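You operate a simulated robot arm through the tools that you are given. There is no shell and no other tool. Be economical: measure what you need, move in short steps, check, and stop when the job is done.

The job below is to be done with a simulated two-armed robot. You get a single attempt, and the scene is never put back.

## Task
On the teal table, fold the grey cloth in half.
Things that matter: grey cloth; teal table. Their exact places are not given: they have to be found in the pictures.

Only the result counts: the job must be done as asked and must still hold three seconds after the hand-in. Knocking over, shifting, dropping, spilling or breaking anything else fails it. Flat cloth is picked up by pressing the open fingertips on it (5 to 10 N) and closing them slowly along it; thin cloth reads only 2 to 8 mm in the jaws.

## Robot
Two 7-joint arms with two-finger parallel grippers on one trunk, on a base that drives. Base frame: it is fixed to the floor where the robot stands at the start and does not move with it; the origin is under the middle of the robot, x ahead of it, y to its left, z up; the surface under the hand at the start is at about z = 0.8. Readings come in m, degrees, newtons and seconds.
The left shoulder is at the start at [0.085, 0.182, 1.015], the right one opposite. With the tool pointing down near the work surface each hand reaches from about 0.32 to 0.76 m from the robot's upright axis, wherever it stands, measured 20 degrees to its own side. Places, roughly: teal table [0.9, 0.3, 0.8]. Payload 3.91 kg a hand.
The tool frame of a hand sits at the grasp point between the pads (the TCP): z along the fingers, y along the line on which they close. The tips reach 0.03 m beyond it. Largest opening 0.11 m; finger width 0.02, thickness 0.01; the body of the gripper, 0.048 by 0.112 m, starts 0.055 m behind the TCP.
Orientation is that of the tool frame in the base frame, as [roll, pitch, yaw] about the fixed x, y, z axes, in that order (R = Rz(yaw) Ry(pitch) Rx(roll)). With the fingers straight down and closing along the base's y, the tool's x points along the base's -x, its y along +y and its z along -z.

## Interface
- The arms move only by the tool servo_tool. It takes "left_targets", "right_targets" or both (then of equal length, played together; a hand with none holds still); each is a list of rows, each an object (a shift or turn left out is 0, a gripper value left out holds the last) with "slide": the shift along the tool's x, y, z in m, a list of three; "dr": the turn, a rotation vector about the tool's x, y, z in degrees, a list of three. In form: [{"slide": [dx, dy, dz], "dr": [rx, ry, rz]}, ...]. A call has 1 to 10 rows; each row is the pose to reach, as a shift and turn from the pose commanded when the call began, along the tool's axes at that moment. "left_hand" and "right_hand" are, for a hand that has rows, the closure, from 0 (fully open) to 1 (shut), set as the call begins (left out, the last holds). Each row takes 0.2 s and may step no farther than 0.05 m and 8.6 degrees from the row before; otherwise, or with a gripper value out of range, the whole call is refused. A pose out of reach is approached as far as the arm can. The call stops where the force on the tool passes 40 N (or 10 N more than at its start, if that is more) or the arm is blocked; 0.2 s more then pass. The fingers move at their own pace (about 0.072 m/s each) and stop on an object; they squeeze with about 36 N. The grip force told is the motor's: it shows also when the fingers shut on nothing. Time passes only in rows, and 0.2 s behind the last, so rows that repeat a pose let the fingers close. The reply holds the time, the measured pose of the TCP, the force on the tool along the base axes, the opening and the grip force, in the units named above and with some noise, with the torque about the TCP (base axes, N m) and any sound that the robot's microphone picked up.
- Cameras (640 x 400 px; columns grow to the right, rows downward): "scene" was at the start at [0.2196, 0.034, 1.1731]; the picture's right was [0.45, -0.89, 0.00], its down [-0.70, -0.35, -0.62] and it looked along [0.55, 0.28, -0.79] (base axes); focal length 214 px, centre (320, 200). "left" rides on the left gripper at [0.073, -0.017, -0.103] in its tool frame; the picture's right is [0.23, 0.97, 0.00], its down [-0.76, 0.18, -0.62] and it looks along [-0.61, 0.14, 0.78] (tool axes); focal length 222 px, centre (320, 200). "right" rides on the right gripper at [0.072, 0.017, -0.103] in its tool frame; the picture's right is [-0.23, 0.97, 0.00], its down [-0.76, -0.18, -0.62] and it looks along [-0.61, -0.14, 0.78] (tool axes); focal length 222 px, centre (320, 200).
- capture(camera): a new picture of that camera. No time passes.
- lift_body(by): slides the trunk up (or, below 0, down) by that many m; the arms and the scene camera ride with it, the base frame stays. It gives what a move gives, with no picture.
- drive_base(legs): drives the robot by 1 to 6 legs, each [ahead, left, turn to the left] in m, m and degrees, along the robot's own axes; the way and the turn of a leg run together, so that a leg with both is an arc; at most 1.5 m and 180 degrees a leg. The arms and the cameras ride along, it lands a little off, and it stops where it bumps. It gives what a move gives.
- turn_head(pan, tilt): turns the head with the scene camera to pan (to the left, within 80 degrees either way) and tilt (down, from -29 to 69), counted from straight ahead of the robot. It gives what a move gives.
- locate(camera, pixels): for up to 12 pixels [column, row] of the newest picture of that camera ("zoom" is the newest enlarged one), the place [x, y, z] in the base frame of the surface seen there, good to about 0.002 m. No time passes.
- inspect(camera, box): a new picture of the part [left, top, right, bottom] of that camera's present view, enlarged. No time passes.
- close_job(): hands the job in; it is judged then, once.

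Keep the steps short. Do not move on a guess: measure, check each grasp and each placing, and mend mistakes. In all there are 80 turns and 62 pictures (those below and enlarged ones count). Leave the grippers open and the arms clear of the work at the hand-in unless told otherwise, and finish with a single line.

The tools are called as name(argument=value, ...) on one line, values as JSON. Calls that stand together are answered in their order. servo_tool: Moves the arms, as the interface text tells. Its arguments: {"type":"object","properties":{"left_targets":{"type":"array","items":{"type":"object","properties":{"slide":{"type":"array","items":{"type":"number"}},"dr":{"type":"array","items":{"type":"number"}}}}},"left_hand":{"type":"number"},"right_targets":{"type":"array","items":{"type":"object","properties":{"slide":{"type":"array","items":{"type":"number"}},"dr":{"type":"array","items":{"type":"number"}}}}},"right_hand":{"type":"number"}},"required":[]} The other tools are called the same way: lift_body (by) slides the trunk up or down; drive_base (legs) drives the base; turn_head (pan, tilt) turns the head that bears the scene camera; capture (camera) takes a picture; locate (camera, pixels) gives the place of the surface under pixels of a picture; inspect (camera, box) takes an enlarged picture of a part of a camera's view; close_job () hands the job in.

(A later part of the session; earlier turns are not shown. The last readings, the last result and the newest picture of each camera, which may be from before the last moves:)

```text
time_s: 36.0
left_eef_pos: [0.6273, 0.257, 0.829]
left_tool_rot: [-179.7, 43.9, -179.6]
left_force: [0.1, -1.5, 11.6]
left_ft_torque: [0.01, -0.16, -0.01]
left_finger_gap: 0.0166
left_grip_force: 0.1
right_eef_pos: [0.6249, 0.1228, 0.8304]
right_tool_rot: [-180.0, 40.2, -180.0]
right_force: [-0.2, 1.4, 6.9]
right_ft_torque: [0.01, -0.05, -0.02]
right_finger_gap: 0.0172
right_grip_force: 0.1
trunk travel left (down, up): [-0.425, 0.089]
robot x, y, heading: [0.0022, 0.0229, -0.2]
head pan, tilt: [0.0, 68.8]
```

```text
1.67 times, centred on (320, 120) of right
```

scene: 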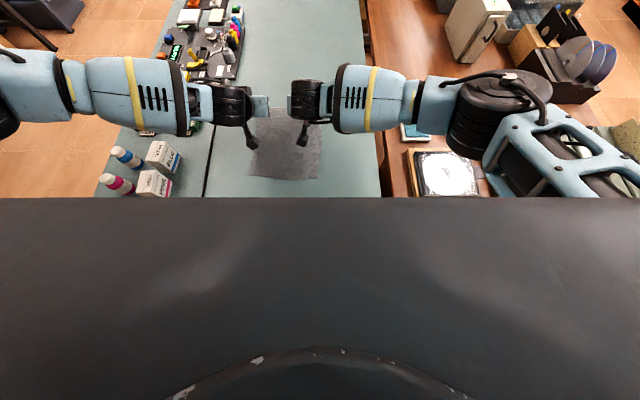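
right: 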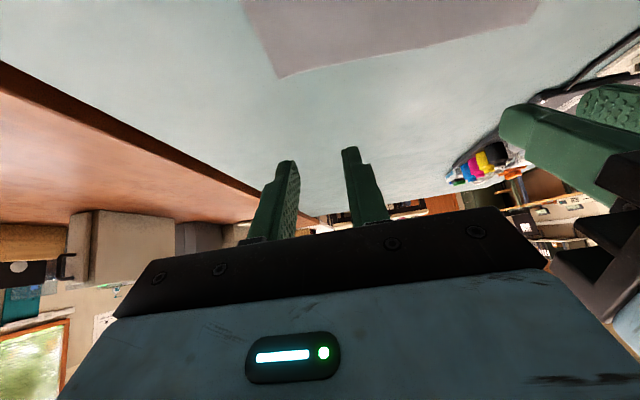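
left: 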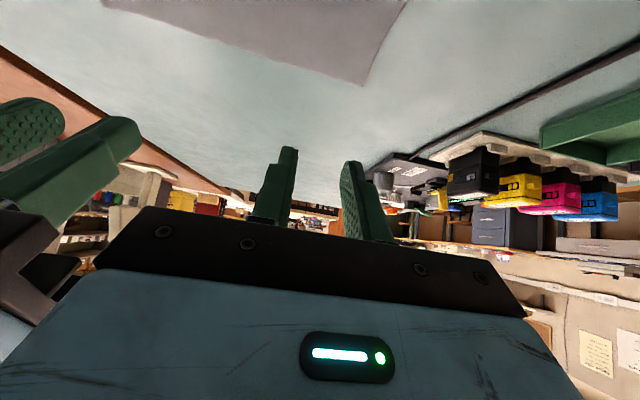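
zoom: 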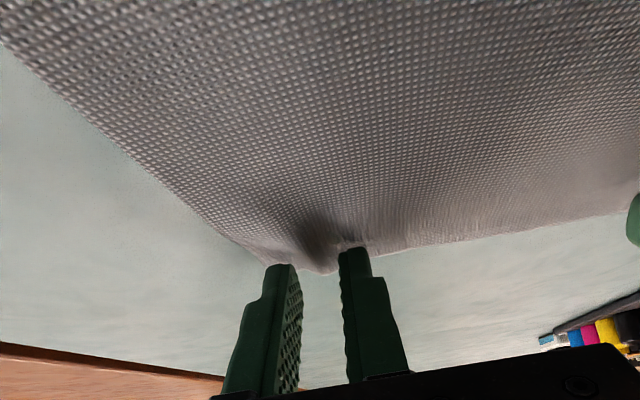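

Ridges are forming between the fingers on both sides. I'll keep closing slowly.

servo_tool(left_targets=[{"slide": [0, 0, 0]}], right_targets=[{"slide": [0, 0, 0]}], left_hand=0.9, right_hand=0.9)

servo_tool(left_targets=[{"slide": [0, 0, 0]}], right_targets=[{"slide": [0, 0, 0]}], left_hand=0.95, right_hand=0.95)

servo_tool(left_targets=[{"slide": [0, 0, 0]}, {"slide": [0, 0, 0]}], right_targets=[{"slide": [0, 0, 0]}, {"slide": [0, 0, 0]}], left_hand=1.0, right_hand=1.0)

inspect(camera="left", box=[200, 0, 440, 240])

inspect(camera="right", box=[200, 0, 440, 240])

```text
time_s: 36.4
left_eef_pos: [0.6259, 0.2588, 0.8296]
left_tool_rot: [-179.7, 43.9, -179.6]
left_force: [0.8, -0.9, 13.8]
left_ft_torque: [0.04, -0.22, 0.03]
left_finger_gap: 0.0117
left_grip_force: 0.8
right_eef_pos: [0.6255, 0.122, 0.8307]
right_tool_rot: [179.9, 40.2, 179.8]
right_force: [0.7, 0.7, 7.2]
right_ft_torque: [-0.03, -0.1, -0.01]
right_finger_gap: 0.0112
right_grip_force: 0.2
trunk travel left (down, up): [-0.425, 0.089]
robot x, y, heading: [-0.0016, 0.0228, -0.4]
head pan, tilt: [0.0, 68.8]
```

```text
time_s: 36.8
left_eef_pos: [0.6272, 0.2569, 0.8296]
left_tool_rot: [-179.6, 43.9, -179.6]
left_force: [0.7, -4.1, 14.0]
left_ft_torque: [-0.1, -0.25, -0.06]
left_finger_gap: 0.0061
left_grip_force: 0.9
right_eef_pos: [0.6232, 0.1225, 0.83]
right_tool_rot: [179.8, 40.1, 179.8]
right_force: [0.1, 3.2, 8.0]
right_ft_torque: [0.1, -0.1, 0.05]
right_finger_gap: 0.0055
right_grip_force: 0.3
trunk travel left (down, up): [-0.425, 0.089]
robot x, y, heading: [0.0005, 0.0261, -0.1]
head pan, tilt: [0.0, 68.8]
```

```text
time_s: 37.4
left_eef_pos: [0.6263, 0.2557, 0.8295]
left_tool_rot: [-179.7, 43.9, -179.6]
left_force: [0.5, -10.7, 15.4]
left_ft_torque: [-0.29, -0.23, -0.12]
left_finger_gap: 0.0016
left_grip_force: 35.9
right_eef_pos: [0.6249, 0.1233, 0.8302]
right_tool_rot: [179.9, 40.2, 180.0]
right_force: [0.8, 9.0, 6.4]
right_ft_torque: [0.25, -0.08, 0.16]
right_finger_gap: 0.0017
right_grip_force: 36.0
trunk travel left (down, up): [-0.425, 0.089]
robot x, y, heading: [-0.0018, 0.0224, -0.0]
head pan, tilt: [0.0, 68.8]
```

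```text
1.67 times, centred on (320, 120) of left
```

zoom: 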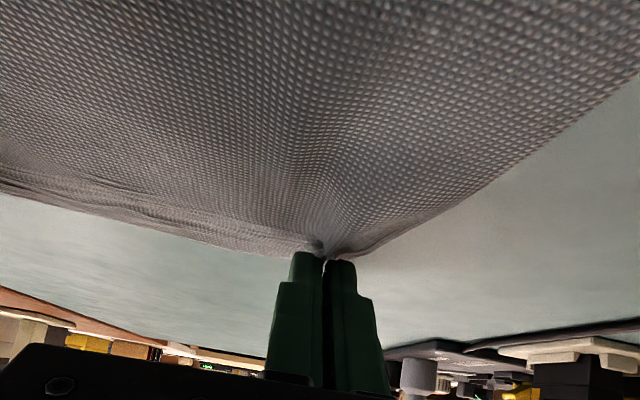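

```text
1.67 times, centred on (320, 120) of right
```

zoom: 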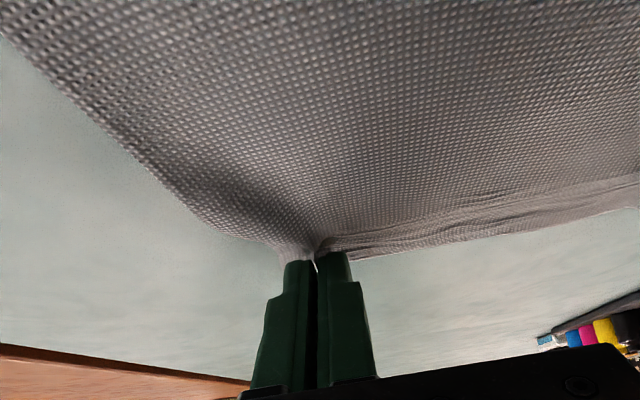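

The gaps read 1.6–1.7 mm with a sideways pull between the hands, so there is cloth in both. I'll lift 3 cm with a slight backward shift and check that they hold.

servo_tool(left_targets=[{"slide": [-0.007, 0, -0.0072]}, {"slide": [-0.0125, 0, -0.0165]}, {"slide": [-0.0155, 0, -0.0255]}], right_targets=[{"slide": [-0.0064, 0, -0.0077]}, {"slide": [-0.0115, 0, -0.0175]}, {"slide": [-0.0135, 0, -0.0265]}])

capture(camera="left")

capture(camera="right")

```text
time_s: 38.2
left_eef_pos: [0.6202, 0.2584, 0.856]
left_tool_rot: [-179.6, 43.7, -179.5]
left_force: [0.1, -12.1, -0.2]
left_ft_torque: [-0.34, -0.01, -0.16]
left_finger_gap: 0.0018
left_grip_force: 35.5
right_eef_pos: [0.6187, 0.1249, 0.8582]
right_tool_rot: [179.9, 40.0, 180.0]
right_force: [0.5, 12.7, 0.4]
right_ft_torque: [0.34, -0.02, 0.19]
right_finger_gap: 0.0015
right_grip_force: 36.6
trunk travel left (down, up): [-0.425, 0.089]
robot x, y, heading: [-0.0008, 0.0275, -0.2]
head pan, tilt: [0.0, 68.8]
```

```text
40 pictures are left
```

left: 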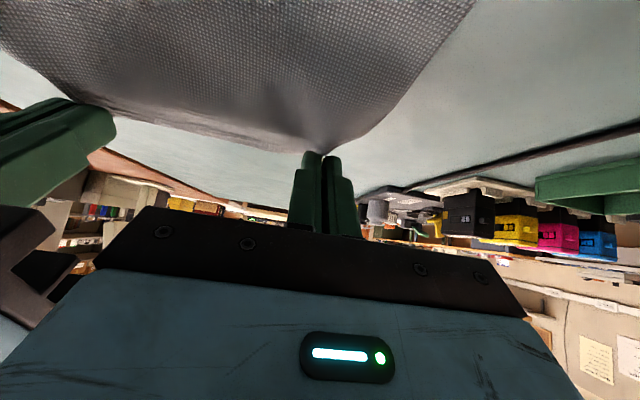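

```text
39 pictures are left
```

right: 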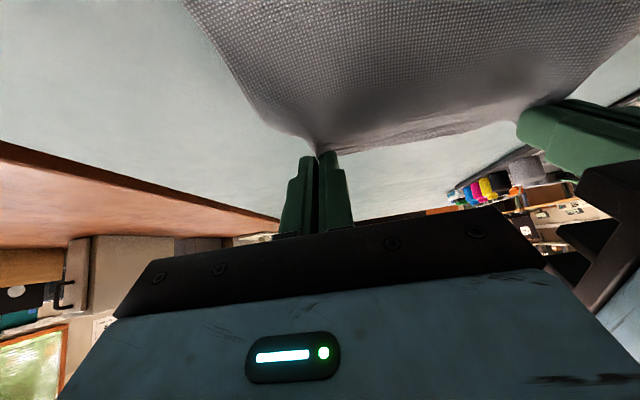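

Both corners are held, with the edge a bit taut between the hands (12 N). I'll relax it by 3 mm per hand and run the first half of the arc, up and back towards the robot.

servo_tool(left_targets=[{"slide": [-0.0056, -0.001, -0.0102]}, {"slide": [-0.0113, -0.002, -0.0204]}, {"slide": [-0.0108, -0.003, -0.0381]}, {"slide": [-0.0105, -0.003, -0.0558]}, {"slide": [-0.0052, -0.003, -0.0719]}, {"slide": [0.0001, -0.003, -0.088]}, {"slide": [0.0099, -0.003, -0.101]}, {"slide": [0.0197, -0.003, -0.1139]}, {"slide": [0.0338, -0.003, -0.1231]}, {"slide": [0.0477, -0.003, -0.1323]}], right_targets=[{"slide": [-0.0049, 0.001, -0.0105]}, {"slide": [-0.0099, 0.002, -0.0211]}, {"slide": [-0.0083, 0.003, -0.0387]}, {"slide": [-0.0068, 0.003, -0.0563]}, {"slide": [-0.0005, 0.003, -0.0721]}, {"slide": [0.0059, 0.003, -0.0878]}, {"slide": [0.0166, 0.003, -0.1001]}, {"slide": [0.0272, 0.003, -0.1123]}, {"slide": [0.0418, 0.003, -0.1206]}, {"slide": [0.0563, 0.003, -0.1289]}])

turn_head(pan=0, tilt=58)

capture(camera="scene")

capture(camera="right")

```text
time_s: 40.4
left_eef_pos: [0.4953, 0.2548, 0.9184]
left_tool_rot: [-179.7, 43.8, -179.5]
left_force: [0.1, -2.5, -0.9]
left_ft_torque: [-0.05, -0.01, -0.05]
left_finger_gap: 0.0015
left_grip_force: 35.5
right_eef_pos: [0.4916, 0.1255, 0.9204]
right_tool_rot: [-179.9, 40.1, 179.9]
right_force: [-0.1, 2.3, 0.1]
right_ft_torque: [0.06, 0.01, 0.02]
right_finger_gap: 0.0017
right_grip_force: 35.5
trunk travel left (down, up): [-0.425, 0.089]
robot x, y, heading: [0.0004, 0.0281, 0.1]
head pan, tilt: [0.0, 68.8]
```

```text
time_s: 41.1
left_eef_pos: [0.4955, 0.2539, 0.9175]
left_tool_rot: [-179.7, 43.8, -179.5]
left_force: [0.0, -2.1, -1.3]
left_ft_torque: [-0.06, -0.01, -0.03]
left_finger_gap: 0.0015
left_grip_force: 35.9
right_eef_pos: [0.4927, 0.126, 0.9209]
right_tool_rot: [-180.0, 40.2, -180.0]
right_force: [-0.3, 3.4, 0.6]
right_ft_torque: [0.04, -0.02, 0.01]
right_finger_gap: 0.0016
right_grip_force: 35.8
trunk travel left (down, up): [-0.425, 0.089]
robot x, y, heading: [0.0002, 0.0267, -0.1]
head pan, tilt: [0.0, 58.0]
```

```text
38 pictures are left
```

scene: 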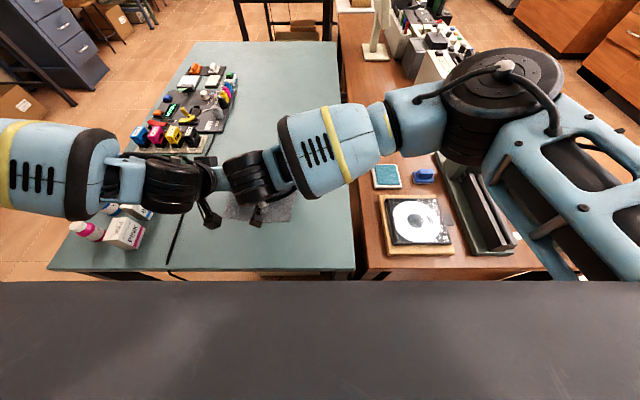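

```text
37 pictures are left
```

right: 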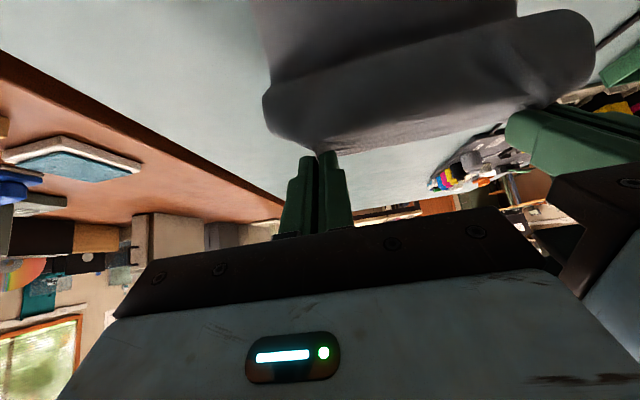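

The cloth is bulging towards the robot under the hands. I'll measure its shape before going on.

locate(camera="right", pixels=[[330, 145], [330, 125], [340, 100], [350, 80], [370, 60], [380, 40], [390, 15], [300, 30], [500, 5], [580, 50], [520, 90], [270, 100]])

capture(camera="left")

```text
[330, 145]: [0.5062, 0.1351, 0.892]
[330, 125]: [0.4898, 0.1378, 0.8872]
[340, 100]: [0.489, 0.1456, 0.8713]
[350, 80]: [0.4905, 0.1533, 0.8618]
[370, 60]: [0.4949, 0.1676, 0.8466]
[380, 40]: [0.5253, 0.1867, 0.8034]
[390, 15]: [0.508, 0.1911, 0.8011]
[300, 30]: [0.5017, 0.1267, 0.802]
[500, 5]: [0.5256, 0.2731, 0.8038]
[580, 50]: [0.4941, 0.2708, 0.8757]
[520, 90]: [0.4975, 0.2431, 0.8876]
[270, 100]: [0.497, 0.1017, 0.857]
```

```text
36 pictures are left
```

left: 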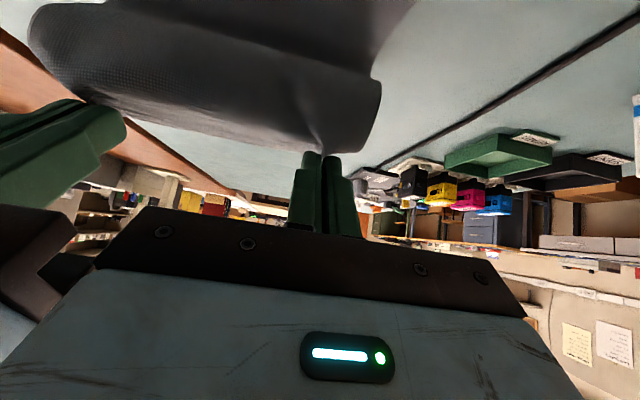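

It's a mild S-bend: the cloth leaves the fingertips 2 cm behind them and then runs forward to the fold at x≈0.54. Tilting the fingers nearer to horizontal (about 72°) should unroll it. I'll rotate about the grip point.

servo_tool(left_targets=[{"slide": [0.004, 0, 0], "dr": [0, -7.5, 0]}, {"slide": [0.008, 0, -0.0005], "dr": [0, -15, 0]}, {"slide": [0.012, 0, -0.0008], "dr": [0, -22.5, 0]}, {"slide": [0.0164, 0, -0.001], "dr": [0, -30, 0]}, {"slide": [0.0164, 0, -0.001], "dr": [0, -30, 0]}], right_targets=[{"slide": [0.0043, 0, 0], "dr": [0, -8, 0]}, {"slide": [0.0087, 0, -0.0004], "dr": [0, -16, 0]}, {"slide": [0.013, 0, -0.0006], "dr": [0, -24, 0]}, {"slide": [0.0174, 0, -0.0008], "dr": [0, -32, 0]}, {"slide": [0.0174, 0, -0.0008], "dr": [0, -32, 0]}])

capture(camera="right")

```text
time_s: 42.3
left_eef_pos: [0.4828, 0.2542, 0.9075]
left_tool_rot: [-179.3, 73.8, -178.9]
left_force: [-0.9, -3.5, -0.1]
left_ft_torque: [-0.05, 0.03, -0.08]
left_finger_gap: 0.0014
left_grip_force: 35.8
right_eef_pos: [0.4784, 0.1262, 0.9096]
right_tool_rot: [180.0, 72.2, 179.9]
right_force: [-1.0, 2.0, 0.2]
right_ft_torque: [0.04, 0.03, 0.05]
right_finger_gap: 0.0015
right_grip_force: 36.2
trunk travel left (down, up): [-0.425, 0.089]
robot x, y, heading: [-0.0001, 0.0282, -0.1]
head pan, tilt: [0.0, 58.0]
```

```text
35 pictures are left
```

right: 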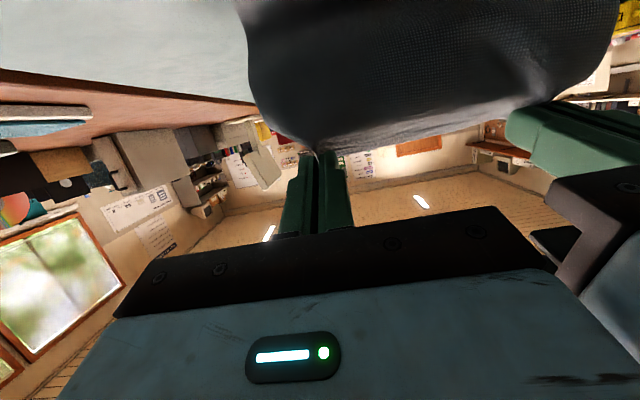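

The cloth now hangs down and forward from the fingertips as wanted. I'll run most of the remaining arc, easing the tilt back a little so the wrist cameras stay clear of the table.

servo_tool(left_targets=[{"slide": [0.0103, 0, -0.0124]}, {"slide": [0.0233, 0, -0.0211]}, {"slide": [0.0363, 0, -0.03], "dr": [0, 2.8, 0]}, {"slide": [0.0492, 0, -0.0348], "dr": [0, 4.8, 0]}, {"slide": [0.0602, 0, -0.0369], "dr": [0, 7.3, 0]}, {"slide": [0.0704, 0, -0.0362], "dr": [0, 9.8, 0]}], right_targets=[{"slide": [0.0107, 0, -0.011]}, {"slide": [0.0245, 0, -0.0214]}, {"slide": [0.0399, 0, -0.0317], "dr": [0, 1.2, 0]}, {"slide": [0.0538, 0, -0.0382], "dr": [0, 3.2, 0]}, {"slide": [0.0652, 0, -0.0409], "dr": [0, 5.7, 0]}, {"slide": [0.0755, 0, -0.0408], "dr": [0, 8.2, 0]}])

capture(camera="right")

capture(camera="left")

capture(camera="scene")

```text
time_s: 43.7
left_eef_pos: [0.4281, 0.2518, 0.8512]
left_tool_rot: [-178.9, 64.1, -179.1]
left_force: [4.0, -34.5, 0.2]
left_ft_torque: [-0.66, -0.1, -0.73]
left_finger_gap: 0.0017
left_grip_force: 35.8
right_eef_pos: [0.4408, 0.1047, 0.8546]
right_tool_rot: [177.7, 64.0, 174.1]
right_force: [-3.6, 33.4, -0.4]
right_ft_torque: [0.78, 0.11, 0.82]
right_finger_gap: 0.0016
right_grip_force: 35.9
trunk travel left (down, up): [-0.425, 0.089]
robot x, y, heading: [0.0013, 0.0278, 0.0]
head pan, tilt: [0.0, 58.0]
```

```text
34 pictures are left
```

right: 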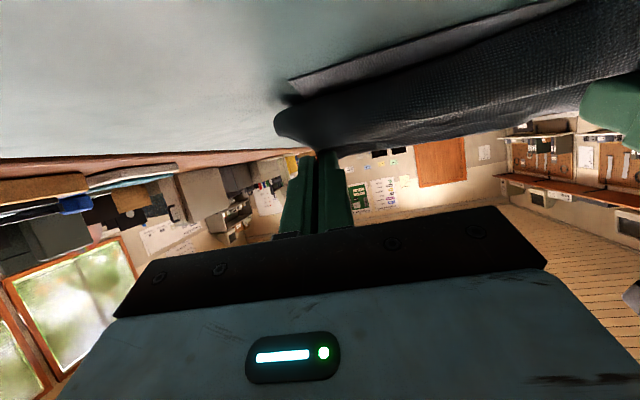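

```text
33 pictures are left
```

left: 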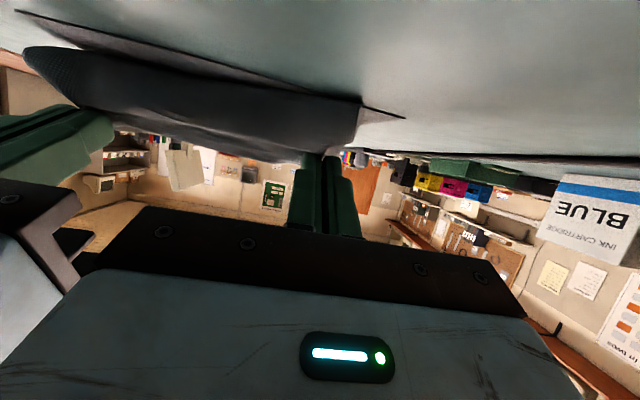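

```text
32 pictures are left
```

scene: 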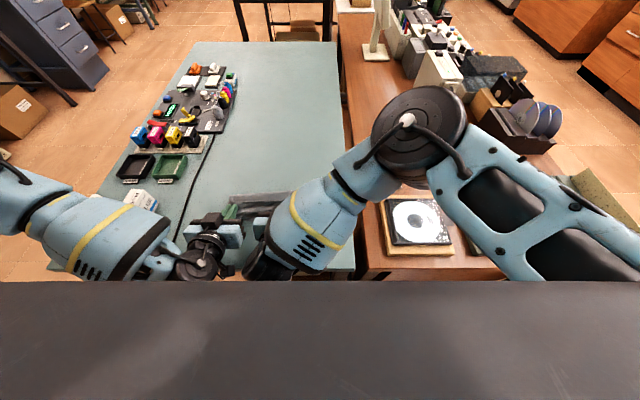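

The right arm hit a limit: it's at y 0.105 with yaw off by 6°, and the cloth is taut at 34 N. I'll bring the left in 2 cm to relax it, then shift the base 2 cm left to re-centre.

servo_tool(left_targets=[{"slide": [0, -0.01, 0]}, {"slide": [0, -0.02, 0]}])

drive_base(legs=[[0, 0.022, 0]])

```text
time_s: 44.3
left_eef_pos: [0.4292, 0.2355, 0.8507]
left_tool_rot: [179.9, 64.0, -179.5]
left_force: [0.8, -5.5, 1.2]
left_ft_torque: [-0.1, 0.0, -0.12]
left_finger_gap: 0.0016
left_grip_force: 36.2
right_eef_pos: [0.4413, 0.1004, 0.8532]
right_tool_rot: [179.7, 64.2, 175.3]
right_force: [-0.1, 5.3, -0.5]
right_ft_torque: [0.1, 0.03, 0.12]
right_finger_gap: 0.0018
right_grip_force: 35.7
trunk travel left (down, up): [-0.425, 0.089]
robot x, y, heading: [0.0004, 0.0269, 0.1]
head pan, tilt: [0.0, 58.0]
```

```text
time_s: 45.2
left_eef_pos: [0.4279, 0.2562, 0.8503]
left_tool_rot: [-179.6, 64.0, -179.4]
left_force: [0.4, -2.7, 0.0]
left_ft_torque: [-0.09, 0.01, -0.1]
left_finger_gap: 0.0014
left_grip_force: 35.8
right_eef_pos: [0.4396, 0.1227, 0.8495]
right_tool_rot: [-179.9, 63.9, 176.1]
right_force: [0.0, 3.5, 0.2]
right_ft_torque: [0.07, 0.02, 0.08]
right_finger_gap: 0.0017
right_grip_force: 36.2
trunk travel left (down, up): [-0.425, 0.089]
robot x, y, heading: [-0.002, 0.0474, -0.2]
head pan, tilt: [0.0, 58.0]
```

Relaxed again, with y at 0.256 and 0.123. Now I'll bring the right hand back 2.2 cm in x and correct its yaw.

servo_tool(right_targets=[{"slide": [0.0048, 0, -0.0099], "dr": [-1.8, 0, -0.9]}, {"slide": [0.0096, 0, -0.0198], "dr": [-3.6, 0, -1.75]}, {"slide": [0.0096, 0, -0.0198], "dr": [-3.6, 0, -1.75]}])

capture(camera="right")

capture(camera="left")

```text
time_s: 46.0
left_eef_pos: [0.4289, 0.2554, 0.8507]
left_tool_rot: [-179.4, 63.9, -179.4]
left_force: [0.1, -8.4, -0.8]
left_ft_torque: [-0.17, 0.04, -0.18]
left_finger_gap: 0.0014
left_grip_force: 36.1
right_eef_pos: [0.423, 0.1147, 0.8476]
right_tool_rot: [180.0, 63.4, 178.8]
right_force: [0.3, 8.4, 0.5]
right_ft_torque: [0.21, -0.04, 0.21]
right_finger_gap: 0.0012
right_grip_force: 35.5
trunk travel left (down, up): [-0.425, 0.089]
robot x, y, heading: [0.0003, 0.0476, 0.1]
head pan, tilt: [0.0, 58.0]
```

```text
31 pictures are left
```

right: 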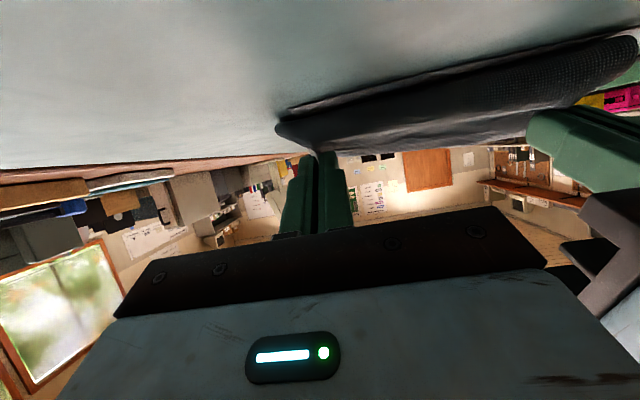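

```text
30 pictures are left
```

left: 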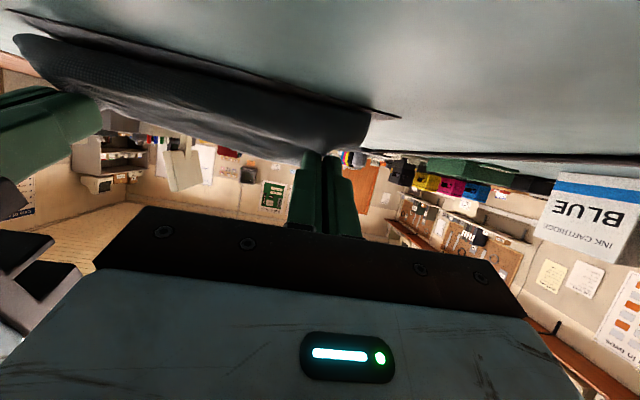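

I'll measure where the lower layer's near edge lies and where the held edge is.

locate(camera="right", pixels=[[290, 105], [400, 75], [500, 48], [290, 122], [330, 145], [420, 95], [400, 135], [600, 42]])

locate(camera="left", pixels=[[395, 116], [300, 95], [200, 70], [100, 47], [365, 130], [310, 150], [250, 110], [200, 135]])

```text
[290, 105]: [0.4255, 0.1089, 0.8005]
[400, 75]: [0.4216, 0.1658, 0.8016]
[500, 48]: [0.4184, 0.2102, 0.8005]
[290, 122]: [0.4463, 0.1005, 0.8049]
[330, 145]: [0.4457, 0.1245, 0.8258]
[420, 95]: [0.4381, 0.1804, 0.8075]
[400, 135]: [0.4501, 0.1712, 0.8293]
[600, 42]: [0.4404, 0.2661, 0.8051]
```

```text
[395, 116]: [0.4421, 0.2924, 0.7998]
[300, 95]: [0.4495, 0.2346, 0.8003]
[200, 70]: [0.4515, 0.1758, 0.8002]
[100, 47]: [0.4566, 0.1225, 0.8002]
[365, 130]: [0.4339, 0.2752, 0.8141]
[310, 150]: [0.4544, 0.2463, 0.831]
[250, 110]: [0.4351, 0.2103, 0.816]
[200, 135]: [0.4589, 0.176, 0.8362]
```

The lower layer hasn't moved; its near edge is at x≈0.425–0.44. The held edge is just above it. I'll lower both hands the last 1.2–1.5 cm with a slight pull back.

servo_tool(left_targets=[{"slide": [0.008, -0.001, -0.0004], "dr": [0, 2, 0]}, {"slide": [0.0167, -0.002, -0.0008], "dr": [0, 4, 0]}, {"slide": [0.0167, -0.002, -0.0008], "dr": [0, 4, 0]}], right_targets=[{"slide": [0.006, 0.002, 0.0012], "dr": [0, 1.7, 0]}, {"slide": [0.0117, 0.004, 0.0024], "dr": [0, 3.4, 0]}, {"slide": [0.0117, 0.004, 0.0024], "dr": [0, 3.4, 0]}])

capture(camera="right")

capture(camera="left")

```text
time_s: 46.8
left_eef_pos: [0.4205, 0.2533, 0.837]
left_tool_rot: [-179.6, 59.9, -179.4]
left_force: [0.6, -3.0, 0.2]
left_ft_torque: [-0.07, 0.0, -0.06]
left_finger_gap: 0.0016
left_grip_force: 35.6
right_eef_pos: [0.423, 0.1181, 0.8405]
right_tool_rot: [179.9, 60.4, 178.5]
right_force: [-0.6, 2.4, 0.6]
right_ft_torque: [0.06, -0.01, 0.06]
right_finger_gap: 0.0015
right_grip_force: 36.2
trunk travel left (down, up): [-0.425, 0.089]
robot x, y, heading: [-0.0016, 0.0466, 0.0]
head pan, tilt: [0.0, 58.0]
```

```text
29 pictures are left
```

right: 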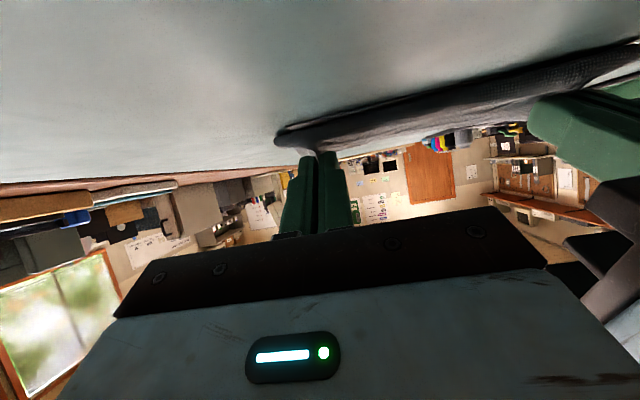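

```text
28 pictures are left
```

left: 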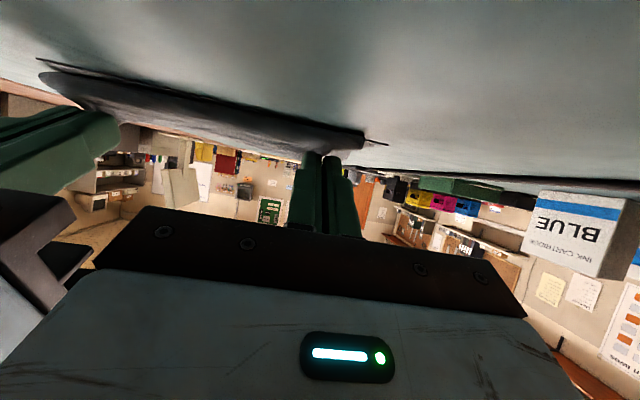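

The held edge is now about 1 cm above the near edge of the lower layer. I'll release it slowly.

servo_tool(left_targets=[{"slide": [0, 0, 0]}, {"slide": [0, 0, 0]}, {"slide": [0, 0, 0]}], right_targets=[{"slide": [0, 0, 0]}, {"slide": [0, 0, 0]}, {"slide": [0, 0, 0]}], left_hand=0.72, right_hand=0.72)

capture(camera="right")

capture(camera="left")

```text
time_s: 47.6
left_eef_pos: [0.4218, 0.2537, 0.8362]
left_tool_rot: [-179.6, 59.9, -179.4]
left_force: [0.4, 0.1, 1.1]
left_ft_torque: [-0.02, -0.01, 0.03]
left_finger_gap: 0.031
left_grip_force: 0.1
right_eef_pos: [0.4222, 0.1186, 0.8386]
right_tool_rot: [180.0, 60.4, 178.7]
right_force: [0.0, -0.5, 1.1]
right_ft_torque: [0.0, -0.01, 0.02]
right_finger_gap: 0.0308
right_grip_force: 0.0
trunk travel left (down, up): [-0.425, 0.089]
robot x, y, heading: [0.0013, 0.0458, -0.4]
head pan, tilt: [0.0, 58.0]
```

```text
27 pictures are left
```

right: 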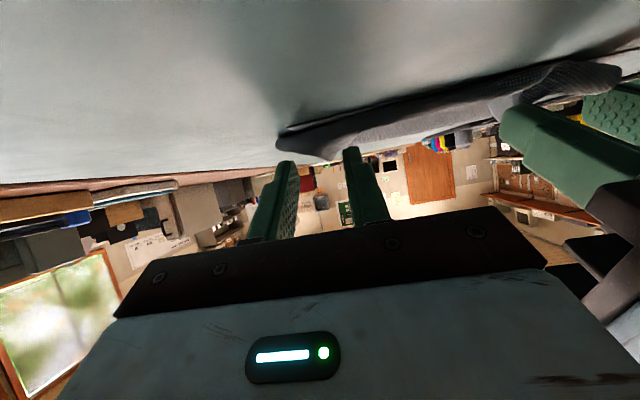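

```text
26 pictures are left
```

left: 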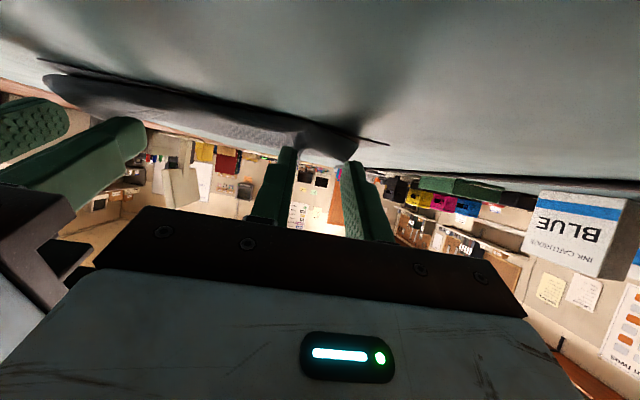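

Released, and the cloth stays on the lower layer. I'll withdraw the hands back and up, then look.

servo_tool(left_targets=[{"slide": [-0.004, 0, -0.018]}, {"slide": [-0.02, 0, -0.032]}, {"slide": [-0.042, 0, -0.0473]}, {"slide": [-0.064, 0.01, -0.06]}, {"slide": [-0.085, 0.02, -0.073]}], right_targets=[{"slide": [-0.004, 0, -0.018]}, {"slide": [-0.02, 0, -0.032]}, {"slide": [-0.042, -0.01, -0.0473]}, {"slide": [-0.064, -0.04, -0.06]}, {"slide": [-0.085, -0.08, -0.073]}])

capture(camera="left")

capture(camera="scene")

```text
time_s: 48.8
left_eef_pos: [0.432, 0.2675, 0.9248]
left_tool_rot: [-179.8, 60.0, -179.5]
left_force: [0.0, -0.2, -0.8]
left_ft_torque: [0.04, -0.03, -0.01]
left_finger_gap: 0.0307
left_grip_force: 0.1
left hand out of reach, approached as far as the arm can: row 3, 4, 5
right_eef_pos: [0.3907, 0.0477, 0.9503]
right_tool_rot: [179.8, 60.4, 179.9]
right_force: [-0.4, 0.1, -0.1]
right_ft_torque: [0.01, -0.03, 0.01]
right_finger_gap: 0.0305
right_grip_force: 0.1
trunk travel left (down, up): [-0.425, 0.089]
robot x, y, heading: [-0.0007, 0.0461, 0.1]
head pan, tilt: [0.0, 58.0]
```

```text
25 pictures are left
```

left: 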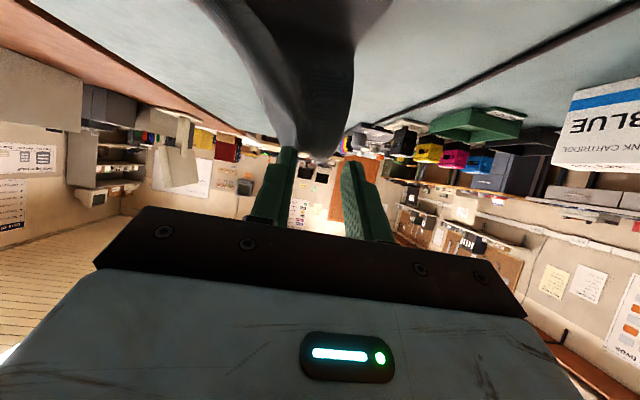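

```text
24 pictures are left
```

scene: 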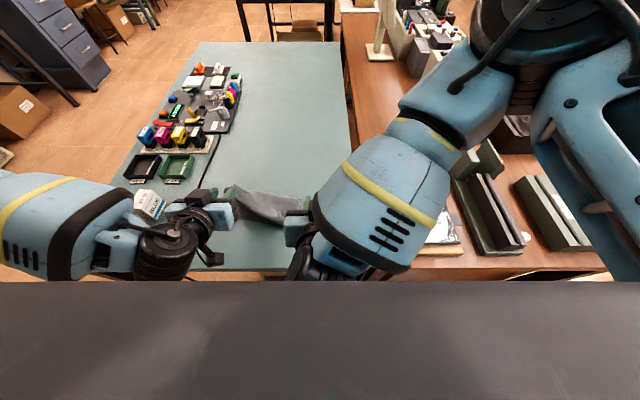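

The top layer has snagged on the left hand's inner finger and been lifted. I'll lower the left hand straight back to where it was, then free it by pulling out horizontally.

servo_tool(left_targets=[{"slide": [0.0164, -0.003, 0.007]}, {"slide": [0.0328, -0.006, 0.0142]}, {"slide": [0.049, -0.009, 0.0213]}, {"slide": [0.0655, -0.012, 0.0284]}, {"slide": [0.0795, -0.014, 0.0345]}, {"slide": [0.0795, -0.014, 0.0345]}])

capture(camera="left")

capture(camera="right")

```text
time_s: 50.2
left_eef_pos: [0.4219, 0.2544, 0.8363]
left_tool_rot: [-179.5, 60.1, -179.4]
left_force: [-1.2, 0.7, 0.2]
left_ft_torque: [0.03, -0.01, 0.04]
left_finger_gap: 0.0305
left_grip_force: 0.1
right_eef_pos: [0.393, 0.0469, 0.9508]
right_tool_rot: [-180.0, 60.3, -180.0]
right_force: [-0.4, -0.5, 0.4]
right_ft_torque: [-0.02, -0.03, -0.01]
right_finger_gap: 0.0307
right_grip_force: 0.1
trunk travel left (down, up): [-0.425, 0.089]
robot x, y, heading: [0.0003, 0.0453, 0.2]
head pan, tilt: [0.0, 58.0]
```

```text
23 pictures are left
```

left: 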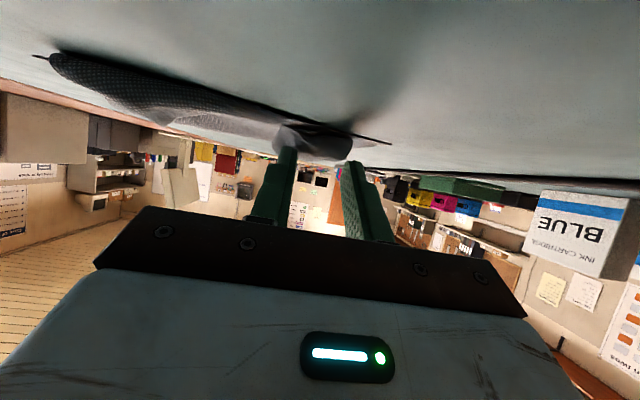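

```text
22 pictures are left
```

right: 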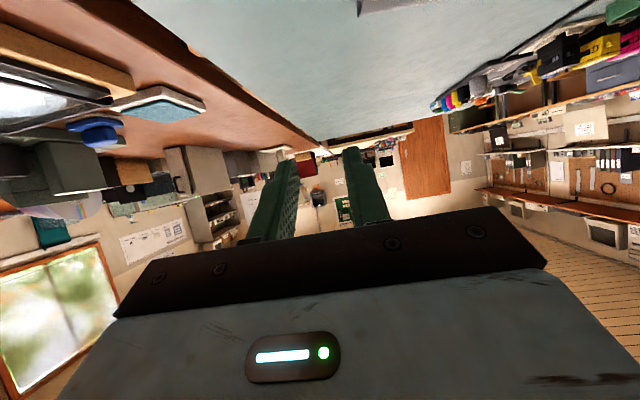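

Back in place. I'll drive the base straight back 0.07 m, so the finger slides out horizontally from under the cloth.

drive_base(legs=[[-0.07, 0, 0]])

capture(camera="left")

```text
time_s: 51.2
left_eef_pos: [0.3535, 0.2547, 0.8377]
left_tool_rot: [-179.5, 60.0, -179.4]
left_force: [-1.1, 0.3, 0.1]
left_ft_torque: [0.0, -0.01, -0.02]
left_finger_gap: 0.031
left_grip_force: 0.0
right_eef_pos: [0.3222, 0.0475, 0.9502]
right_tool_rot: [-179.9, 60.5, 179.9]
right_force: [-0.5, -0.9, -0.1]
right_ft_torque: [0.01, 0.0, 0.02]
right_finger_gap: 0.0307
right_grip_force: 0.0
trunk travel left (down, up): [-0.425, 0.089]
robot x, y, heading: [-0.0702, 0.0443, -0.1]
head pan, tilt: [0.0, 58.0]
```

```text
21 pictures are left
```

left: 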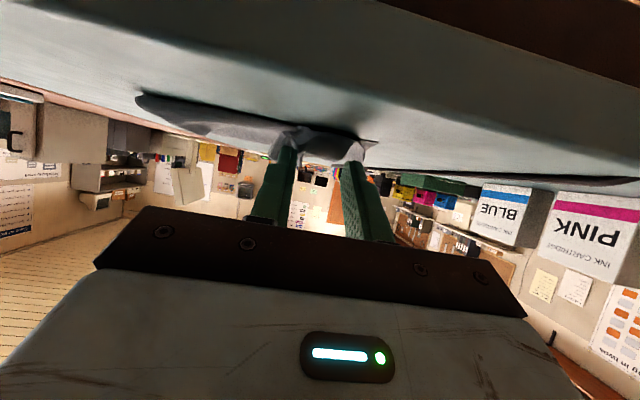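

locate(camera="left", pixels=[[290, 140], [325, 145], [370, 143], [270, 128], [150, 100], [200, 120], [230, 125], [330, 130]])

inspect(camera="left", box=[120, 60, 440, 220])

inspect(camera="scene", box=[130, 150, 350, 285])

```text
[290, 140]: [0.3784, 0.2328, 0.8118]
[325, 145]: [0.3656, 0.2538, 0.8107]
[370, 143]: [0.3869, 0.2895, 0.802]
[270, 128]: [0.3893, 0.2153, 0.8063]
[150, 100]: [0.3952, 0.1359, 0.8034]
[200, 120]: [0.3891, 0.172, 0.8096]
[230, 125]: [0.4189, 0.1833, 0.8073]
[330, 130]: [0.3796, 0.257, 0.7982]
```

```text
2.00 times, centred on (280, 140) of left
```

zoom: 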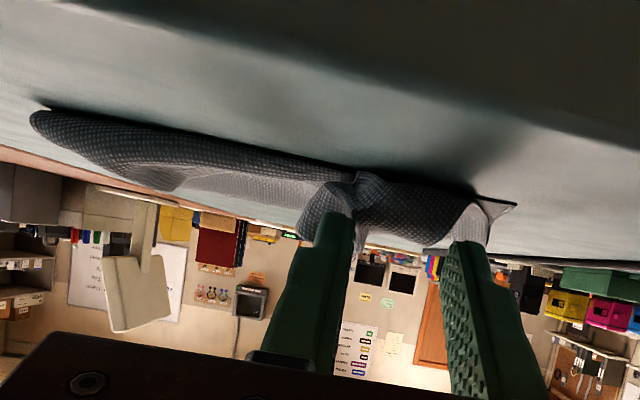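

```text
2.91 times, centred on (240, 218) of scene
```

zoom: 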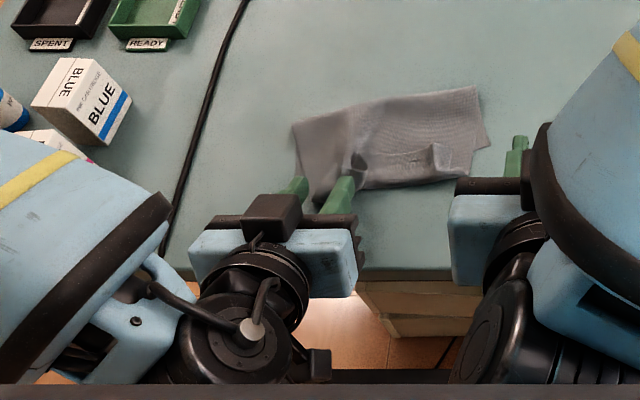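

The left side was dragged back to x≈0.37, and the cloth is still hooked on the inner finger. I'll look closer from above.

inspect(camera="scene", box=[215, 185, 305, 240])

```text
7.11 times, centred on (260, 212) of scene
```

zoom: 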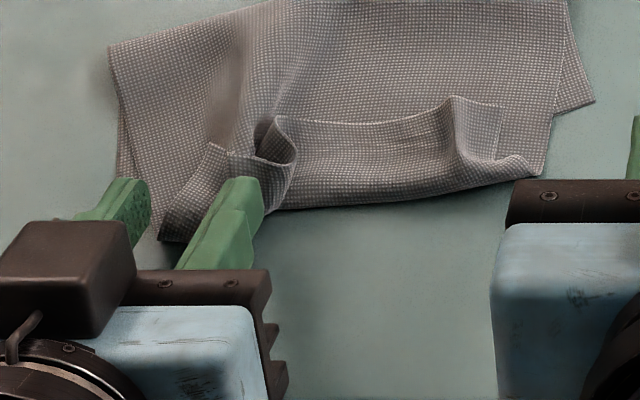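

The hem is turned up, and the inner finger is caught in a loop of the ridge. I'll measure this view so the right hand can pin the cloth while the left finger slides out along its own axis.

locate(camera="zoom", pixels=[[110, 45], [165, 240], [235, 190], [272, 140], [290, 200], [540, 172], [590, 100], [450, 100], [390, 160], [400, 60], [250, 60], [560, 5]])

```text
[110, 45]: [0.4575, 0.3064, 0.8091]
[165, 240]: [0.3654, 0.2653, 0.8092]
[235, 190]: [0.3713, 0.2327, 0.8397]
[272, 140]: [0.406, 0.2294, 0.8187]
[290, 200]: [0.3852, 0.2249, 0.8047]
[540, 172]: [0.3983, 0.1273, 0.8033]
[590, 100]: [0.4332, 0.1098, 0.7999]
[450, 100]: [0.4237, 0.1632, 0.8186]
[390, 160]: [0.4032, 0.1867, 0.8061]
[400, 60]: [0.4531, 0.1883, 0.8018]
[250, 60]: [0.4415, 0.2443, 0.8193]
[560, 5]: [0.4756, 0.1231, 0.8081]
```

I'll bring the right hand, fingers shut, above the cloth's middle-right at about (0.45, 0.16), ready to pin it.

servo_tool(right_targets=[{"slide": [0.0016, 0.022, 0.0276], "dr": [0, 4, 0]}, {"slide": [0.0032, 0.044, 0.0552], "dr": [0, 8, 0]}, {"slide": [0.0047, 0.066, 0.0828], "dr": [0, 12, 0]}, {"slide": [0.0063, 0.088, 0.1104], "dr": [0, 16, 0]}, {"slide": [0.0079, 0.11, 0.138], "dr": [0, 20, 0]}, {"slide": [0.0079, 0.11, 0.138], "dr": [0, 20, 0]}], right_hand=1.0)

```text
time_s: 52.6
left_eef_pos: [0.354, 0.2543, 0.8367]
left_tool_rot: [-179.7, 60.0, -179.4]
left_force: [-0.4, -0.2, -0.7]
left_ft_torque: [0.0, 0.01, -0.03]
left_finger_gap: 0.0308
left_grip_force: 0.0
right_eef_pos: [0.4409, 0.1579, 0.877]
right_tool_rot: [179.9, 40.5, 179.9]
right_force: [-0.3, -0.4, -0.1]
right_ft_torque: [-0.03, -0.01, 0.0]
right_finger_gap: 0.0001
right_grip_force: 36.2
trunk travel left (down, up): [-0.425, 0.089]
robot x, y, heading: [-0.0688, 0.0465, -0.1]
head pan, tilt: [0.0, 58.0]
```

servo_tool(right_targets=[{"slide": [0.013, 0, 0.0152]}, {"slide": [0.0253, 0, 0.0296]}, {"slide": [0.0286, 0, 0.0334]}, {"slide": [0.0296, 0, 0.0346]}])

```text
time_s: 53.6
left_eef_pos: [0.3533, 0.2532, 0.8376]
left_tool_rot: [-179.7, 60.0, -179.4]
left_force: [0.1, -1.0, -0.3]
left_ft_torque: [0.03, -0.01, -0.01]
left_finger_gap: 0.0309
left_grip_force: 0.1
right_eef_pos: [0.4393, 0.159, 0.83]
right_tool_rot: [179.8, 40.5, 179.9]
right_force: [-0.9, -0.5, 4.3]
right_ft_torque: [-0.02, -0.03, 0.02]
right_finger_gap: 0.0001
right_grip_force: 35.9
trunk travel left (down, up): [-0.425, 0.089]
robot x, y, heading: [-0.0693, 0.0473, 0.0]
head pan, tilt: [0.0, 58.0]
```

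The right pins with about 4 N. I'll press a touch more and retract the left along its finger axis.

servo_tool(right_targets=[{"slide": [0.0006, 0, 0.0007]}, {"slide": [0.0008, 0, 0.0009]}, {"slide": [0.0008, 0, 0.0009]}, {"slide": [0.0008, 0, 0.0009]}, {"slide": [0.0008, 0, 0.0009]}, {"slide": [0.0008, 0, 0.0009]}, {"slide": [0.0008, 0, 0.0009]}], left_targets=[{"slide": [0, 0, 0]}, {"slide": [0, 0, -0.01]}, {"slide": [0, 0, -0.02]}, {"slide": [0, 0, -0.03]}, {"slide": [0, 0, -0.04]}, {"slide": [0, 0, -0.05]}, {"slide": [0, 0, -0.06]}])

capture(camera="scene")

```text
time_s: 55.2
left_eef_pos: [0.3017, 0.2554, 0.866]
left_tool_rot: [-179.6, 60.1, -179.5]
left_force: [0.5, 0.0, 0.2]
left_ft_torque: [-0.03, 0.0, 0.0]
left_finger_gap: 0.0311
left_grip_force: 0.3
right_eef_pos: [0.4389, 0.1589, 0.8312]
right_tool_rot: [179.9, 40.7, 180.0]
right_force: [1.4, 2.1, 25.9]
right_ft_torque: [0.06, -0.41, 0.04]
right_finger_gap: 0.0
right_grip_force: 35.8
trunk travel left (down, up): [-0.425, 0.089]
robot x, y, heading: [-0.0682, 0.0466, -0.3]
head pan, tilt: [0.0, 58.0]
```

```text
17 pictures are left
```

scene: 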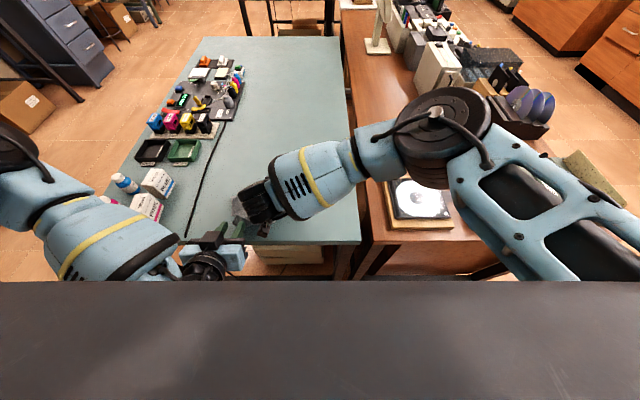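

inspect(camera="left", box=[160, 40, 440, 215])

```text
2.29 times, centred on (300, 128) of left
```

zoom: 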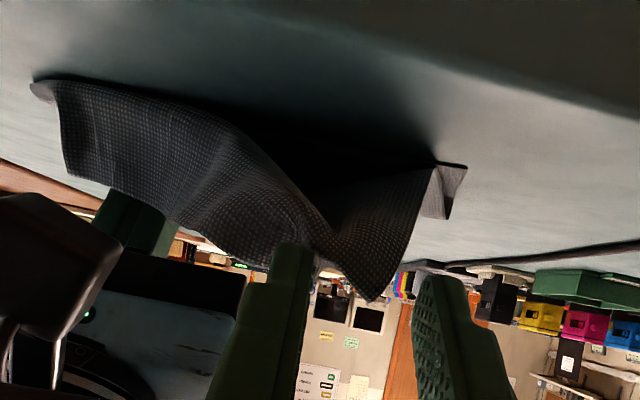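

A strip of cloth still clings to the inner finger's tip. Opening that gripper all the way should peel it off.

servo_tool(left_targets=[{"slide": [0, 0, 0.01]}, {"slide": [0, 0, 0.02]}, {"slide": [0, 0, 0.02]}, {"slide": [0, 0, 0.02]}], left_hand=0.0)

inspect(camera="left", box=[160, 40, 440, 215])

```text
time_s: 56.2
left_eef_pos: [0.318, 0.2556, 0.8577]
left_tool_rot: [179.9, 60.1, -179.5]
left_force: [-0.7, 25.8, 1.3]
left_ft_torque: [-0.12, 0.05, -0.67]
left_finger_gap: 0.0973
left_grip_force: 0.0
right_eef_pos: [0.4399, 0.1565, 0.8303]
right_tool_rot: [-179.8, 40.8, -179.7]
right_force: [0.1, -22.3, 28.9]
right_ft_torque: [0.79, -0.63, 3.78]
right_finger_gap: 0.0
right_grip_force: 35.9
trunk travel left (down, up): [-0.425, 0.089]
robot x, y, heading: [-0.0683, 0.0486, -0.1]
head pan, tilt: [0.0, 58.0]
```

```text
2.29 times, centred on (300, 128) of left
```

zoom: 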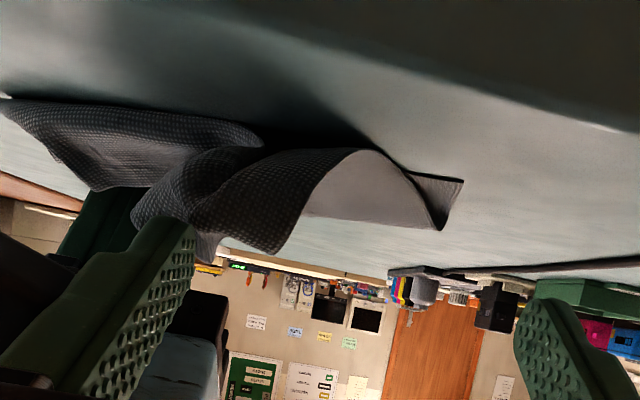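

The opening finger is pushing on the right gripper, so I'll ease it to a 6 cm gap. The earlier pull had slack left and showed no force. I'll retract further until the cloth goes taut and slips off, with the right still pinning.

servo_tool(left_targets=[{"slide": [0, 0, 0]}, {"slide": [0, 0.01, 0]}, {"slide": [0, 0.01, -0.02]}, {"slide": [0, 0.01, -0.035]}, {"slide": [0, 0.01, -0.05]}, {"slide": [0, 0.01, -0.065]}, {"slide": [0, 0.01, -0.08]}, {"slide": [0, 0.01, -0.095]}], left_hand=0.45)

inspect(camera="left", box=[160, 40, 440, 215])

```text
time_s: 58.0
left_eef_pos: [0.2982, 0.2616, 0.8622]
left_tool_rot: [-179.7, 60.1, -179.4]
left_force: [1.0, 0.1, -0.8]
left_ft_torque: [0.0, 0.0, 0.0]
left_finger_gap: 0.0605
left_grip_force: 0.2
left hand out of reach, approached as far as the arm can: row 3, 4, 5, 6, 7, 8
right_eef_pos: [0.44, 0.1577, 0.8295]
right_tool_rot: [179.9, 40.6, 180.0]
right_force: [1.1, -2.6, 28.1]
right_ft_torque: [-0.06, -0.39, -0.01]
right_finger_gap: 0.0
right_grip_force: 36.5
trunk travel left (down, up): [-0.425, 0.089]
robot x, y, heading: [-0.0637, 0.0508, -0.2]
head pan, tilt: [0.0, 58.0]
```

```text
2.29 times, centred on (300, 128) of left
```

zoom: 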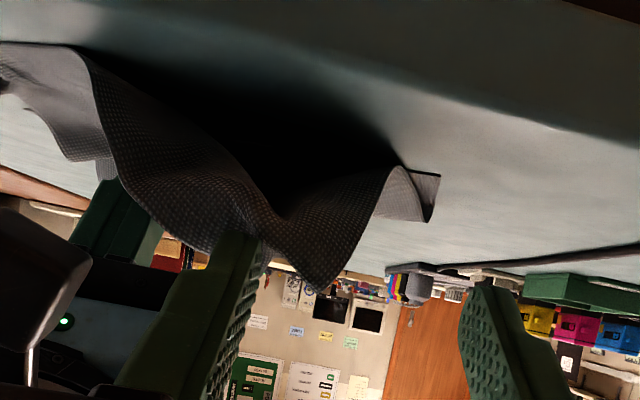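

Retracting that way is limited by reach. I'll turn the left fingers towards vertical (about 20°) and pull straight up, so the tension runs along the finger axis while the right keeps the cloth pinned.

servo_tool(left_targets=[{"slide": [-0.0082, 0, 0.0022], "dr": [0, 8, 0]}, {"slide": [-0.0164, 0, 0.0044], "dr": [0, 16, 0]}, {"slide": [-0.0246, 0, 0.0066], "dr": [0, 24, 0]}, {"slide": [-0.0328, 0, 0.0088], "dr": [0, 32, 0]}, {"slide": [-0.041, 0, 0.011], "dr": [0, 40, 0]}, {"slide": [-0.0626, 0, -0.0015], "dr": [0, 40, 0]}, {"slide": [-0.0843, 0, -0.014], "dr": [0, 40, 0]}, {"slide": [-0.1059, 0, -0.0265], "dr": [0, 40, 0]}, {"slide": [-0.1276, 0, -0.039], "dr": [0, 40, 0]}, {"slide": [-0.1492, 0, -0.0515], "dr": [0, 40, 0]}])

capture(camera="left")

```text
time_s: 60.2
left_eef_pos: [0.3272, 0.2607, 1.0181]
left_tool_rot: [-179.8, 20.0, -179.7]
left_force: [0.4, -0.3, -0.5]
left_ft_torque: [-0.04, 0.0, -0.03]
left_finger_gap: 0.0605
left_grip_force: 0.1
left hand out of reach, approached as far as the arm can: row 1, 2
right_eef_pos: [0.4397, 0.1567, 0.8295]
right_tool_rot: [179.9, 40.8, 179.8]
right_force: [0.1, -1.7, 28.7]
right_ft_torque: [-0.05, -0.38, 0.0]
right_finger_gap: 0.0
right_grip_force: 36.3
trunk travel left (down, up): [-0.425, 0.089]
robot x, y, heading: [-0.0689, 0.043, -0.0]
head pan, tilt: [0.0, 58.0]
```

```text
13 pictures are left
```

left: 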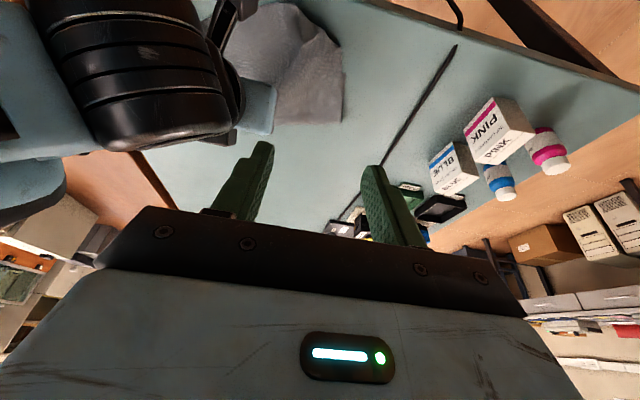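

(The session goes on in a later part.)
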